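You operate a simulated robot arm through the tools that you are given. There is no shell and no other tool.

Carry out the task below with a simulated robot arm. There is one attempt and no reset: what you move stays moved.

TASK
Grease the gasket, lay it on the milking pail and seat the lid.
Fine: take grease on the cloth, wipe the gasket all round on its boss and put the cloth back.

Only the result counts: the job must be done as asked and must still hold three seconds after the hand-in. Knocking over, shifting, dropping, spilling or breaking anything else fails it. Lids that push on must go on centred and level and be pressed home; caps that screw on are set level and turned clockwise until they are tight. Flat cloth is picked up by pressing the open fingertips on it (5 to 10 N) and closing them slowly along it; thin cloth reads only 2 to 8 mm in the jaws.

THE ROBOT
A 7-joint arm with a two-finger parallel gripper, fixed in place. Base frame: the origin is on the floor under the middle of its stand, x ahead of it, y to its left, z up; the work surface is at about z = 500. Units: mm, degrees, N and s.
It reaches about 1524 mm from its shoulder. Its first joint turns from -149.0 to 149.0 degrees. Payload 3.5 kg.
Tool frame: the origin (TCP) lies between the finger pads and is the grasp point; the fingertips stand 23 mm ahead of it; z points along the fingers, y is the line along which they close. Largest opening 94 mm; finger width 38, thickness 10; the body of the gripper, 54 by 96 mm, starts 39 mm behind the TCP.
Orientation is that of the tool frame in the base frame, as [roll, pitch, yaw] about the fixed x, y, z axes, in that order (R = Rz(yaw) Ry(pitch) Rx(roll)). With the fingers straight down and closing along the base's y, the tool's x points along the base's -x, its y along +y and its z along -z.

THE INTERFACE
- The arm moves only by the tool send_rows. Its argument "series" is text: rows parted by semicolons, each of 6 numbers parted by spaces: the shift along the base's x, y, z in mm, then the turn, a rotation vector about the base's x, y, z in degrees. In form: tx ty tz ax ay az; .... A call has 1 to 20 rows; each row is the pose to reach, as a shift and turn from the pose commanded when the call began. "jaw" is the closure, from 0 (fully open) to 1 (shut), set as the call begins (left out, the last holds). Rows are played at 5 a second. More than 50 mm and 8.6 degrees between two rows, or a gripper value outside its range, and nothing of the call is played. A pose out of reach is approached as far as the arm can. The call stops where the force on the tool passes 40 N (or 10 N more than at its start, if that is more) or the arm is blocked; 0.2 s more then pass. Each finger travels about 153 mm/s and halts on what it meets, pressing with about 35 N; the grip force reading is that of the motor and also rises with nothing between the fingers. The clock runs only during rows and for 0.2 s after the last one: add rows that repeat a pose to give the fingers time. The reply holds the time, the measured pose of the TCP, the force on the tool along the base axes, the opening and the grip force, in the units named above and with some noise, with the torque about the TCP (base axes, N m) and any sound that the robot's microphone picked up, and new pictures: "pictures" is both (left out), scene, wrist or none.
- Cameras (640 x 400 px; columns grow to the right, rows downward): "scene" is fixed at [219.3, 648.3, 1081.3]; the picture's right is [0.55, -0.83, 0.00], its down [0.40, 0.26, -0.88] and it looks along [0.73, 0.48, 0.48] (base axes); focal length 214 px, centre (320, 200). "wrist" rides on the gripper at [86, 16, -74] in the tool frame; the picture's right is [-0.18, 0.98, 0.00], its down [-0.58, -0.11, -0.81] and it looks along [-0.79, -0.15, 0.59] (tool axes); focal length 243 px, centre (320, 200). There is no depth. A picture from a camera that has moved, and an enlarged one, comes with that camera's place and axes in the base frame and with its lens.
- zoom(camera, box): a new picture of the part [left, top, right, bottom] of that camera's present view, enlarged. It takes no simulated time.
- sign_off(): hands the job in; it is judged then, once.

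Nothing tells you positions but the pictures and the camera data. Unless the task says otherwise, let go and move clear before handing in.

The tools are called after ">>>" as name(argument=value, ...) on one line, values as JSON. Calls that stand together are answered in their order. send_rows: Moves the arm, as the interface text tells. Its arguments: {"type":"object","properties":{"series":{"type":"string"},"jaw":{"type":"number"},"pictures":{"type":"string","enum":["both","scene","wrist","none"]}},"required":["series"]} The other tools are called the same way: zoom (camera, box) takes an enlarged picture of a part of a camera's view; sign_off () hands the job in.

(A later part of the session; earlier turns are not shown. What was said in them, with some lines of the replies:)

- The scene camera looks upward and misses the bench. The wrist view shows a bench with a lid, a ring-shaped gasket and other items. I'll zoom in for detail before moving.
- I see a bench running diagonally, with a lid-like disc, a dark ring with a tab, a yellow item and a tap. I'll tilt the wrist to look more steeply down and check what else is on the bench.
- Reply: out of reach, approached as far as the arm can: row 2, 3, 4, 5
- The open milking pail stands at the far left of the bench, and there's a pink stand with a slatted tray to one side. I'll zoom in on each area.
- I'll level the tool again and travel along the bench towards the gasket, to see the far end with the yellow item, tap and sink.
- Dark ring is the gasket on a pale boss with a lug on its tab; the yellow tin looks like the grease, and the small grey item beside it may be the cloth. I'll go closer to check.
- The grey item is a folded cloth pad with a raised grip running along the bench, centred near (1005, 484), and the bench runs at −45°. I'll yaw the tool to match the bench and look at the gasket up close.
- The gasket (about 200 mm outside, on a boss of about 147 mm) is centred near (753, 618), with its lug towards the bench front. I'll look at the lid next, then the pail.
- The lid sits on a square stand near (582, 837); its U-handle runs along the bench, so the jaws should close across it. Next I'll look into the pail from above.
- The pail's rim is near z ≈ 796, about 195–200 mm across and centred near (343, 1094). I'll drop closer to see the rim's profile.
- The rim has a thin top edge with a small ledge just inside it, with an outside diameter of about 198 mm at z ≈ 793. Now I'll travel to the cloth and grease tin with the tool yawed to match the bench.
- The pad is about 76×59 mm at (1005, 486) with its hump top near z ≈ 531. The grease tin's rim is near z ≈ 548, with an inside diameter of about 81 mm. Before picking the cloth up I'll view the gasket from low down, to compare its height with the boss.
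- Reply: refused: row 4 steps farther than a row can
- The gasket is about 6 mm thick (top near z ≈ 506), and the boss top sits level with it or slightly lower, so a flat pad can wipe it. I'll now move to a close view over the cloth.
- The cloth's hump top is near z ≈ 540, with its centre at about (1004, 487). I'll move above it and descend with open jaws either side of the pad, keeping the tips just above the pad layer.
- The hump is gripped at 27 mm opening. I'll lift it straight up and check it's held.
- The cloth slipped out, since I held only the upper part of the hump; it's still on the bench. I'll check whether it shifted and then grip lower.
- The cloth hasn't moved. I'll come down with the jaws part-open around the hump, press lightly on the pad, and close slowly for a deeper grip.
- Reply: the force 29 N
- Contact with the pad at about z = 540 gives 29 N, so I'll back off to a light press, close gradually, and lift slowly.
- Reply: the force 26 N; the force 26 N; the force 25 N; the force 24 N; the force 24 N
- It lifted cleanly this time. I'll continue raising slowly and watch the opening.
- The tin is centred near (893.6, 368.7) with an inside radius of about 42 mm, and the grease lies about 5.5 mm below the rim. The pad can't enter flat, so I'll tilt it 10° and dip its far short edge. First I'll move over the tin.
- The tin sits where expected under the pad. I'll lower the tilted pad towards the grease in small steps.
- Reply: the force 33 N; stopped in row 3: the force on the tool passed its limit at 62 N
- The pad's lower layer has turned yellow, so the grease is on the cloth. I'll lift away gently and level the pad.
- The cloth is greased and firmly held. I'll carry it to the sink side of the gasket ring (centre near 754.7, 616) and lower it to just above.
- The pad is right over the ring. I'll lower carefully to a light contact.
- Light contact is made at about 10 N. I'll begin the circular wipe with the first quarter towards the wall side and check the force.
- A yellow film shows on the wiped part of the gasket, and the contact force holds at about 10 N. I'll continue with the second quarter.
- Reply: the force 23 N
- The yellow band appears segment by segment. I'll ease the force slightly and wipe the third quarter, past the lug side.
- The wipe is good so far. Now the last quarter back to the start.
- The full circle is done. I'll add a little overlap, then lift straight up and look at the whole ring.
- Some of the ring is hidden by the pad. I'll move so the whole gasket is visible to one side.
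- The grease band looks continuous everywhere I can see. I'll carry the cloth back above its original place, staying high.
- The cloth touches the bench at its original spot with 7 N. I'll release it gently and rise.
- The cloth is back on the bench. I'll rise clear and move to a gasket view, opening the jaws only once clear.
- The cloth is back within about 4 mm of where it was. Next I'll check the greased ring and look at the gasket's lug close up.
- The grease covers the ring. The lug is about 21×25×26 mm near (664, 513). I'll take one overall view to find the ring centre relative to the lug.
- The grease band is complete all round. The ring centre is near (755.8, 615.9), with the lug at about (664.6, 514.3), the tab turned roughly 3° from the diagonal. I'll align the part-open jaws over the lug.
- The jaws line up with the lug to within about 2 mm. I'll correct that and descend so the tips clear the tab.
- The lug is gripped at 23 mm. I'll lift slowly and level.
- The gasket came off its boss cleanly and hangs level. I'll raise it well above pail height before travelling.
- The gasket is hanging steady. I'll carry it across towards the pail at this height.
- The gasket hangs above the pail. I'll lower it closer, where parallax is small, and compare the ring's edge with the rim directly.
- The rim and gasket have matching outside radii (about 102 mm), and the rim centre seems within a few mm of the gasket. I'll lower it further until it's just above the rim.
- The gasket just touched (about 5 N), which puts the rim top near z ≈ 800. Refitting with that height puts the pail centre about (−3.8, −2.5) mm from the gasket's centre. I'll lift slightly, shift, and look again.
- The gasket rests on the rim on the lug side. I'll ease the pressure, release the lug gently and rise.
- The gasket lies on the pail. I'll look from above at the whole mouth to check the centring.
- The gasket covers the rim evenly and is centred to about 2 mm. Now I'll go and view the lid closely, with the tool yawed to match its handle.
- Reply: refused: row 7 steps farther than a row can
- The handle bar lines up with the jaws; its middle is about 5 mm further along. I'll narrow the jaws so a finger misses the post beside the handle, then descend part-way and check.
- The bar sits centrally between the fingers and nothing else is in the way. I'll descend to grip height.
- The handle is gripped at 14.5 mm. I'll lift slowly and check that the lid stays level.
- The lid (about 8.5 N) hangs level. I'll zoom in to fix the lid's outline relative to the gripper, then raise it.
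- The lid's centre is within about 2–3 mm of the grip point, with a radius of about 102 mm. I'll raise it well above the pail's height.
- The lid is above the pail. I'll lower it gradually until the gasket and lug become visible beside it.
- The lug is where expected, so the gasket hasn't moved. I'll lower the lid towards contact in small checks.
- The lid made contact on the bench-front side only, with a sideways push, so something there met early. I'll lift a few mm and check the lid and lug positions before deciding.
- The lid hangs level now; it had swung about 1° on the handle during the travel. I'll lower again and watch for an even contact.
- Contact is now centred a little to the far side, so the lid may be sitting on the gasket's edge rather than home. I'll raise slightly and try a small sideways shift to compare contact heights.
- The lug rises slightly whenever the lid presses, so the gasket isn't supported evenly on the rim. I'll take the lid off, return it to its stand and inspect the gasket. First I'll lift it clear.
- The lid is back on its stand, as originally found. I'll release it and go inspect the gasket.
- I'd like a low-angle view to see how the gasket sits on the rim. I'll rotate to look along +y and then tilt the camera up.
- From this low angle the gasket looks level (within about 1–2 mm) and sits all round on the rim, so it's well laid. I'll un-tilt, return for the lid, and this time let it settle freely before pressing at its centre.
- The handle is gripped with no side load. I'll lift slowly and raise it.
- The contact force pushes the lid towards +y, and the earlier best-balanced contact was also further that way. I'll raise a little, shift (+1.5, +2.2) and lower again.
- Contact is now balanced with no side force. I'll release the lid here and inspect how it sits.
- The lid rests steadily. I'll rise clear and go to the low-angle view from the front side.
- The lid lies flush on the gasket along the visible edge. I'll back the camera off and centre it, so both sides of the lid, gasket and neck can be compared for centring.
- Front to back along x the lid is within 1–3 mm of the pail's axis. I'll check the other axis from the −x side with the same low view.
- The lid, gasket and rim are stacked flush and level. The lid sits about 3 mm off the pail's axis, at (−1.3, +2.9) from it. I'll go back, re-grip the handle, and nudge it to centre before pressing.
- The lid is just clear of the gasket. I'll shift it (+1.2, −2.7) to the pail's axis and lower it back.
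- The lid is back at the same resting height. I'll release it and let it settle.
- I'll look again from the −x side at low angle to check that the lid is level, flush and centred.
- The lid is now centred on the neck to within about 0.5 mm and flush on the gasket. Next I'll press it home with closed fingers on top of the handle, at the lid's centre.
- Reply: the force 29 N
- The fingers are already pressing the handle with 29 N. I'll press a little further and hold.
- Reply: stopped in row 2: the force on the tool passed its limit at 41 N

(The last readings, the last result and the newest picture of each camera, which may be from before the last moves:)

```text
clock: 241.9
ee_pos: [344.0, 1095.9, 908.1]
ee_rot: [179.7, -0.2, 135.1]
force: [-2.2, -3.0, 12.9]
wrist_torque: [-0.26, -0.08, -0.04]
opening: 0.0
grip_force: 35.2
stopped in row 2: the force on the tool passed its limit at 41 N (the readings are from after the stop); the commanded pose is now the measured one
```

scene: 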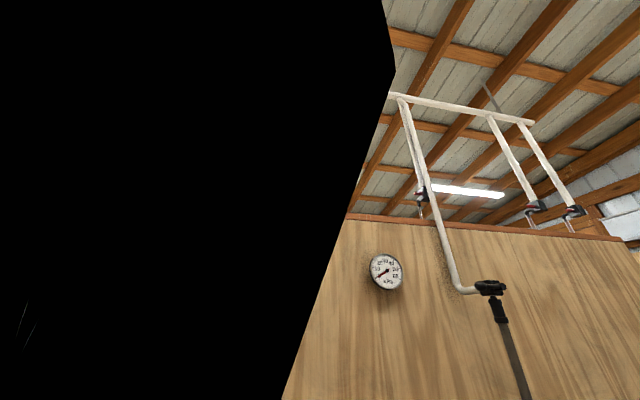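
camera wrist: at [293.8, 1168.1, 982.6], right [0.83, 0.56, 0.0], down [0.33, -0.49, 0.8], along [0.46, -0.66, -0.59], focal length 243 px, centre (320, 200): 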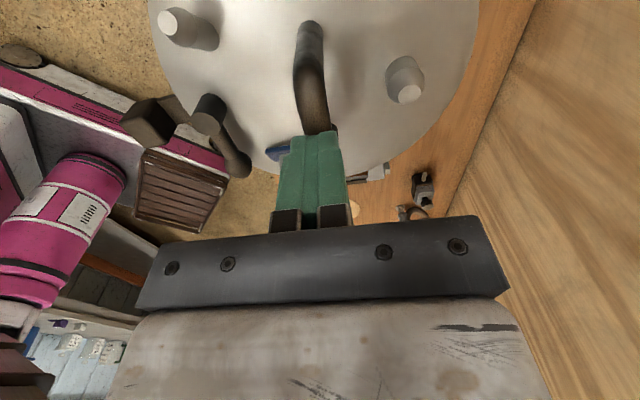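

Pressed to 41 N at the centre. I'll lift off gently and inspect again.

>>> send_rows(series="0 0 2 0 0 0; 0 0 8 0 0 0; 0 0 25 0 0 0; 0 0 55 0 0 0; 0 0 90 0 0 0; 0 0 108 0 0 0; 0 0 108 0 0 0", jaw=1, pictures="wrist")

>>> send_rows(series="-10 5 0 0 0 6; -40 10 0 0 0 12; -74 16 0 0 0 19; -108 22 0 0 0 26; -142 27 0 0 0 33; -176 33 0 0 0 40; -210 37 0 0 0 45; -236 40 0 0 0 45; -236 40 0 0 0 45", jaw=0, pictures="none")

>>> send_rows(series="0 0 -30 -1.35 -7.4 0; 0 0 -60 -2.7 -14.8 0; -5 0 -90 -4.05 -22.1 0; -10 0 -120 -5.4 -29.5 0; -10 0 -141 -5.4 -29.5 0; -10 0 -141 -5.4 -29.5 0", jaw=0, pictures="wrist")

>>> zoom(camera="wrist", box=[240, 120, 320, 180])

>>> zoom(camera="wrist", box=[325, 120, 405, 180])

```text
clock: 243.5
ee_pos: [346.0, 1097.3, 1015.6]
ee_rot: [179.7, -0.2, 134.9]
force: [0.1, -0.7, 0.0]
wrist_torque: [0.0, 0.0, 0.02]
opening: 0.1
grip_force: 34.7
camera wrist: at [293.9, 1168.9, 1089.9], right [0.83, 0.56, 0.0], down [0.33, -0.49, 0.8], along [0.46, -0.66, -0.59], focal length 243 px, centre (320, 200)
```

wrist: 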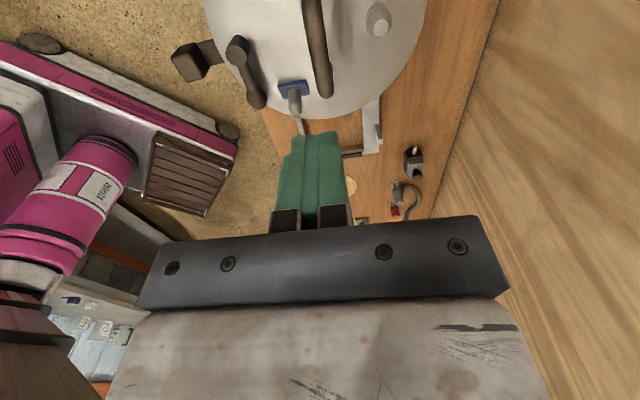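

```text
clock: 245.5
ee_pos: [108.8, 1136.7, 1015.0]
ee_rot: [179.7, -0.2, -179.9]
force: [0.3, -0.9, -0.2]
wrist_torque: [-0.03, 0.01, 0.0]
opening: 93.9
grip_force: 0.1
```

```text
clock: 246.9
ee_pos: [97.4, 1136.2, 873.5]
ee_rot: [-174.4, 29.3, -178.5]
force: [0.6, -0.6, 0.0]
wrist_torque: [0.01, -0.01, 0.0]
opening: 94.0
grip_force: 0.0
camera wrist: at [-14.5, 1156.6, 894.3], right [0.18, 0.98, 0.01], down [0.11, -0.03, 0.99], along [0.98, -0.18, -0.11], focal length 243 px, centre (320, 200)
```

wrist: 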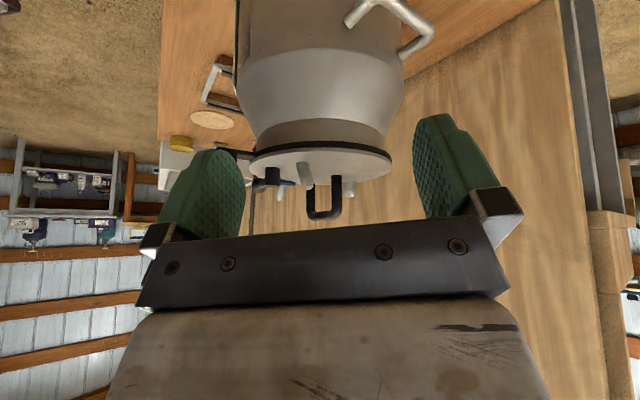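

```text
6.67 times, centred on (280, 150) of wrist
camera zoom: at [-14.5, 1156.6, 894.3], right [0.18, 0.98, 0.01], down [0.11, -0.03, 0.99], along [0.98, -0.18, -0.11], focal length 1618 px, centre (587, 533)
```

zoom: 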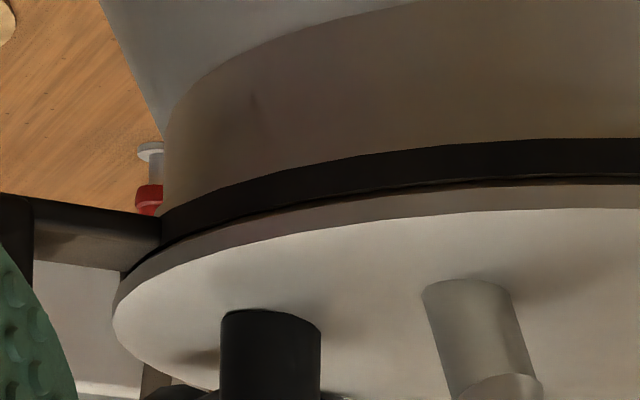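

```text
6.67 times, centred on (365, 150) of wrist
camera zoom: at [-14.5, 1156.6, 894.3], right [0.18, 0.98, 0.01], down [0.11, -0.03, 0.99], along [0.98, -0.18, -0.11], focal length 1618 px, centre (20, 533)
```

zoom: 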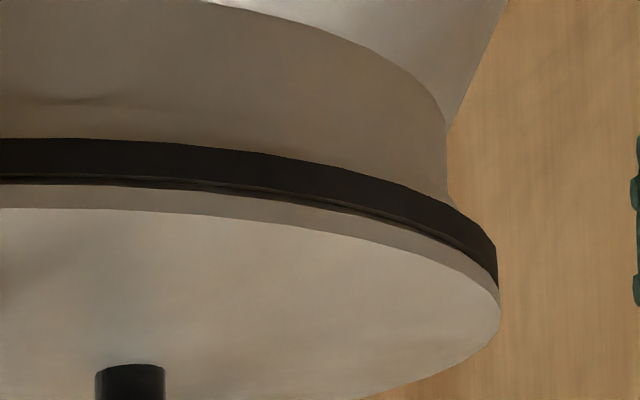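

>>> zoom(camera="wrist", box=[300, 135, 340, 160])

>>> zoom(camera="wrist", box=[365, 140, 400, 165])

>>> zoom(camera="wrist", box=[250, 140, 285, 165])

```text
16.00 times, centred on (320, 148) of wrist
camera zoom: at [-14.5, 1156.6, 894.3], right [0.18, 0.98, 0.01], down [0.11, -0.03, 0.99], along [0.98, -0.18, -0.11], focal length 3882 px, centre (320, 1040)
```

zoom: 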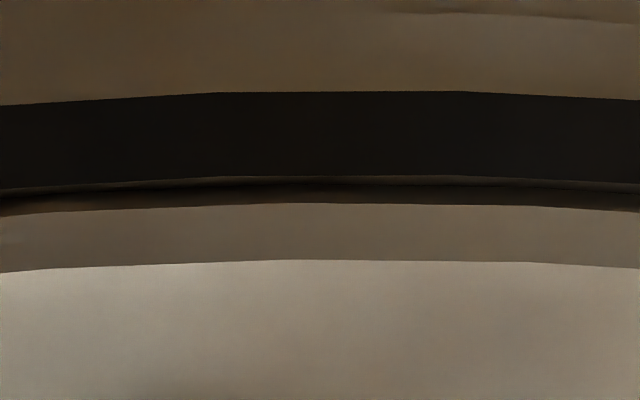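

```text
16.00 times, centred on (382, 152) of wrist
camera zoom: at [-14.5, 1156.6, 894.3], right [0.18, 0.98, 0.01], down [0.11, -0.03, 0.99], along [0.98, -0.18, -0.11], focal length 3882 px, centre (-680, 960)
```

zoom: 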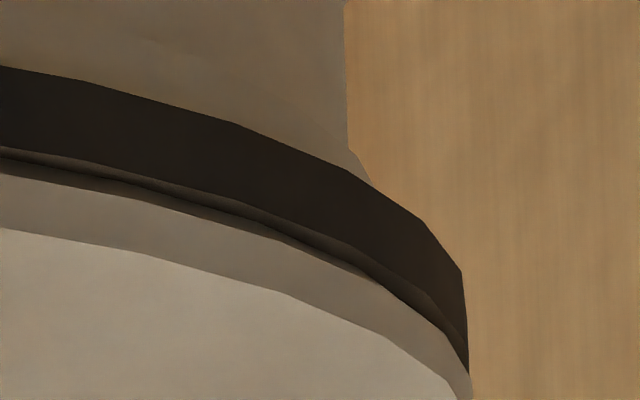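

```text
16.00 times, centred on (268, 152) of wrist
camera zoom: at [-14.5, 1156.6, 894.3], right [0.18, 0.98, 0.01], down [0.11, -0.03, 0.99], along [0.98, -0.18, -0.11], focal length 3882 px, centre (1160, 960)
```

zoom: 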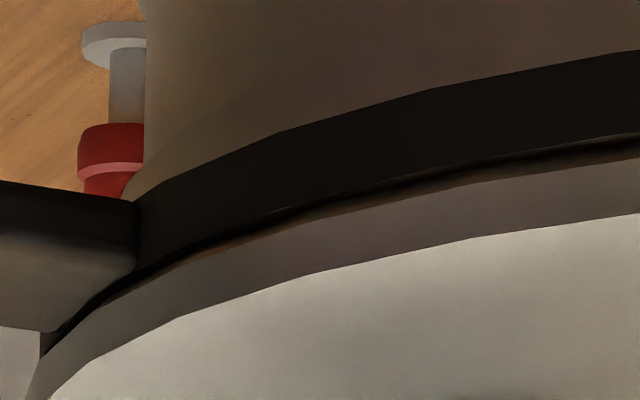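

From this side the lid sits flush, level and centred (about 0.4 mm off). I'll check the other axis from the −y side too.

>>> send_rows(series="5 0 35 0 0 0; 10 -5 70 0 0 0; 20 -10 100 0 0 6; 35 -30 100 0 0 14; 50 -50 100 0 0 22; 65 -75 100 0 0 30; 80 -100 100 0 0 38; 95 -125 100 0 0 46; 110 -150 100 0 0 54; 125 -175 100 0 0 62; 140 -200 100 0 0 70; 155 -225 100 0 0 78; 170 -248 100 0 0 86; 185 -268 100 0 0 90; 204 -283 80 0 0 90; 204 -283 40 0 0 90; 204 -283 0 0 0 90; 204 -283 0 0 0 90", pictures="wrist")

>>> zoom(camera="wrist", box=[240, 110, 320, 170])

>>> zoom(camera="wrist", box=[330, 110, 410, 170])

```text
clock: 250.7
ee_pos: [303.3, 854.7, 872.7]
ee_rot: [-174.4, 29.4, -88.3]
force: [0.6, 0.0, -0.2]
wrist_torque: [-0.02, -0.01, 0.02]
opening: 94.0
grip_force: 0.1
camera wrist: at [281.2, 742.3, 893.6], right [-0.98, 0.18, 0.01], down [0.03, 0.11, 0.99], along [0.18, 0.98, -0.11], focal length 243 px, centre (320, 200)
```

wrist: 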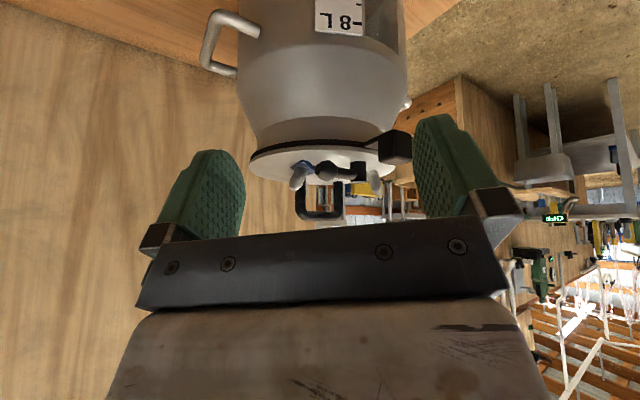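

```text
6.67 times, centred on (280, 140) of wrist
camera zoom: at [281.2, 742.3, 893.6], right [-0.98, 0.18, 0.01], down [0.03, 0.11, 0.99], along [0.18, 0.98, -0.11], focal length 1618 px, centre (587, 600)
```

zoom: 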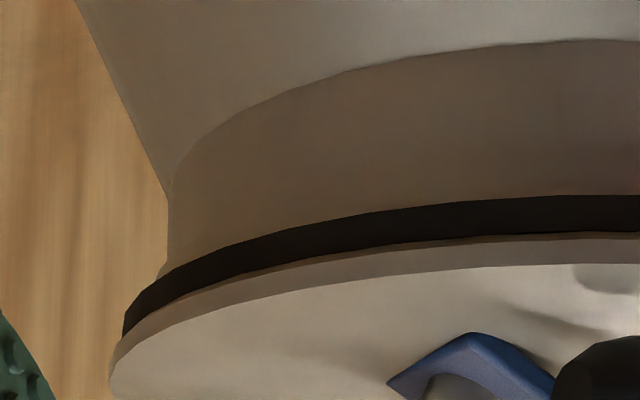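

```text
6.67 times, centred on (370, 140) of wrist
camera zoom: at [281.2, 742.3, 893.6], right [-0.98, 0.18, 0.01], down [0.03, 0.11, 0.99], along [0.18, 0.98, -0.11], focal length 1618 px, centre (-13, 600)
```

zoom: 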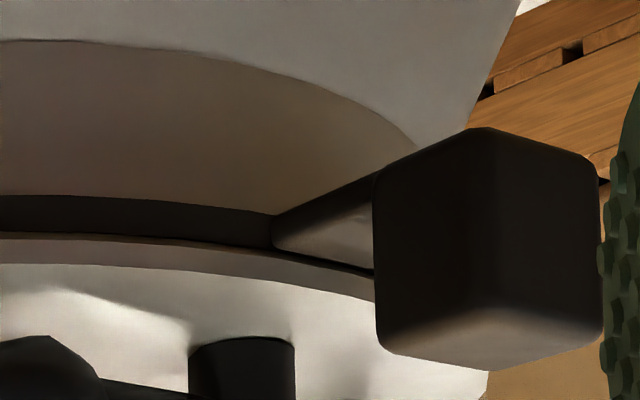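

Both views show the lid centred within about 0.5 mm of the neck and the gasket within about 2 mm, all flush and level. I'll retract, level the tool and take a final overview of the bench.

>>> send_rows(series="0 -10 25 -7.4 1.35 0; 0 -20 50 -14.8 2.7 0; 0 -20 80 -22.1 4.05 0; 0 -20 115 -29.5 5.4 0; 0 -20 150 -29.5 5.4 0; 0 -20 150 -29.5 5.4 0", jaw=0, pictures="none")

>>> send_rows(series="10 -8 5 0 0 -8; 20 -16 10 0 0 -16; 30 -24 15 0 0 -24; 40 -32 20 0 0 -32; 50 -40 25 0 0 -40; 60 -48 30 0 0 -48; 70 -56 35 0 0 -56; 80 -64 40 0 0 -64; 90 -72 45 0 0 -72; 100 -80 50 0 0 -80; 105 -84 55 0 0 -88; 105 -84 55 0 0 -90; 105 -84 55 0 0 -90", jaw=0, pictures="both")

```text
clock: 252.1
ee_pos: [303.1, 833.1, 1024.2]
ee_rot: [179.7, -0.3, -90.0]
force: [0.2, -0.1, -0.6]
wrist_torque: [0.0, 0.0, -0.01]
opening: 94.3
grip_force: 0.1
```

```text
clock: 254.9
ee_pos: [407.5, 749.6, 1078.9]
ee_rot: [179.7, -0.2, 179.9]
force: [0.3, 0.4, 0.1]
wrist_torque: [-0.02, 0.0, 0.0]
opening: 93.9
grip_force: 0.0
camera wrist: at [320.6, 765.6, 1152.8], right [0.19, 0.98, 0.0], down [0.58, -0.11, 0.8], along [0.79, -0.15, -0.59], focal length 243 px, centre (320, 200)
```

scene: 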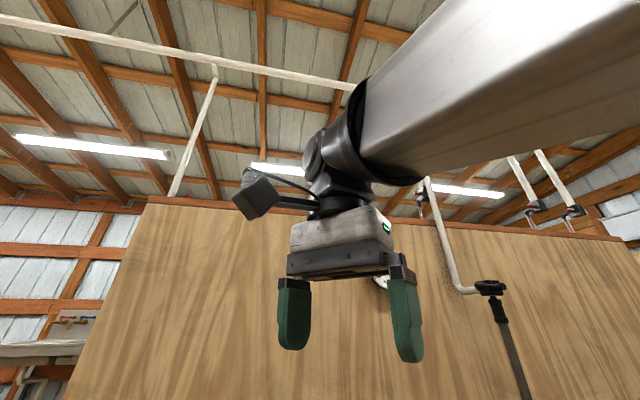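
wrist: 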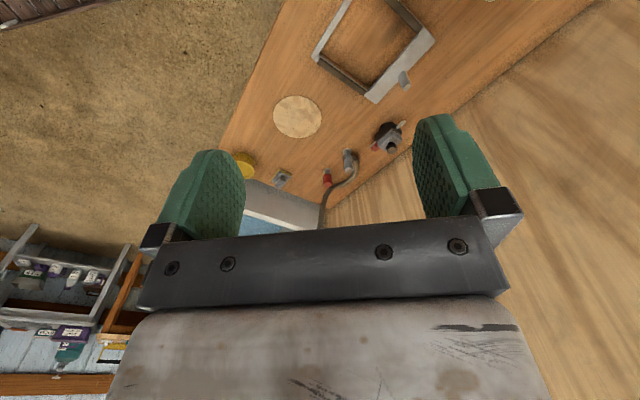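

Final state: the gasket is greased all round and lies on the pail. The lid is centred, level and was pressed home with 41 N. The cloth is back in its place, the tin, taps and stand look undisturbed, and the open gripper is clear, so I'm handing in.

>>> sign_off()

```text
The job is handed in.
```

The job is handed in: the gasket is greased and on the milking pail, and the lid is seated on top of it. I don't have the judging result.

- **Grease and wipe:** I dipped the cloth in the yellow tin and wiped the gasket in a full circle on its boss. An overhead view showed an unbroken yellow band all round.
- **Cloth:** It is back on the bench, about 4–5 mm from where it started.
- **Gasket:** It lies level on the pail's rim, within about 2 mm of the pail's centre.
- **Lid:** It sits level and centred to within about 0.5 mm. I pressed it down on the handle with about 41 N. It didn't move under that and there was no click. A thin dark line, about 1 mm, shows between lid and gasket on the sides I viewed; I took it as normal.

Two attempts went wrong before this:

- **Cloth slip:** The cloth slipped out on the first lift and stayed where it was on the bench.
- **Lid refit:** The lid's first contact on the pail was uneven. I put it back on its stand, checked the gasket, and refitted it.

In the last overview the tin, taps and stand looked undisturbed, and the gripper is open and clear.
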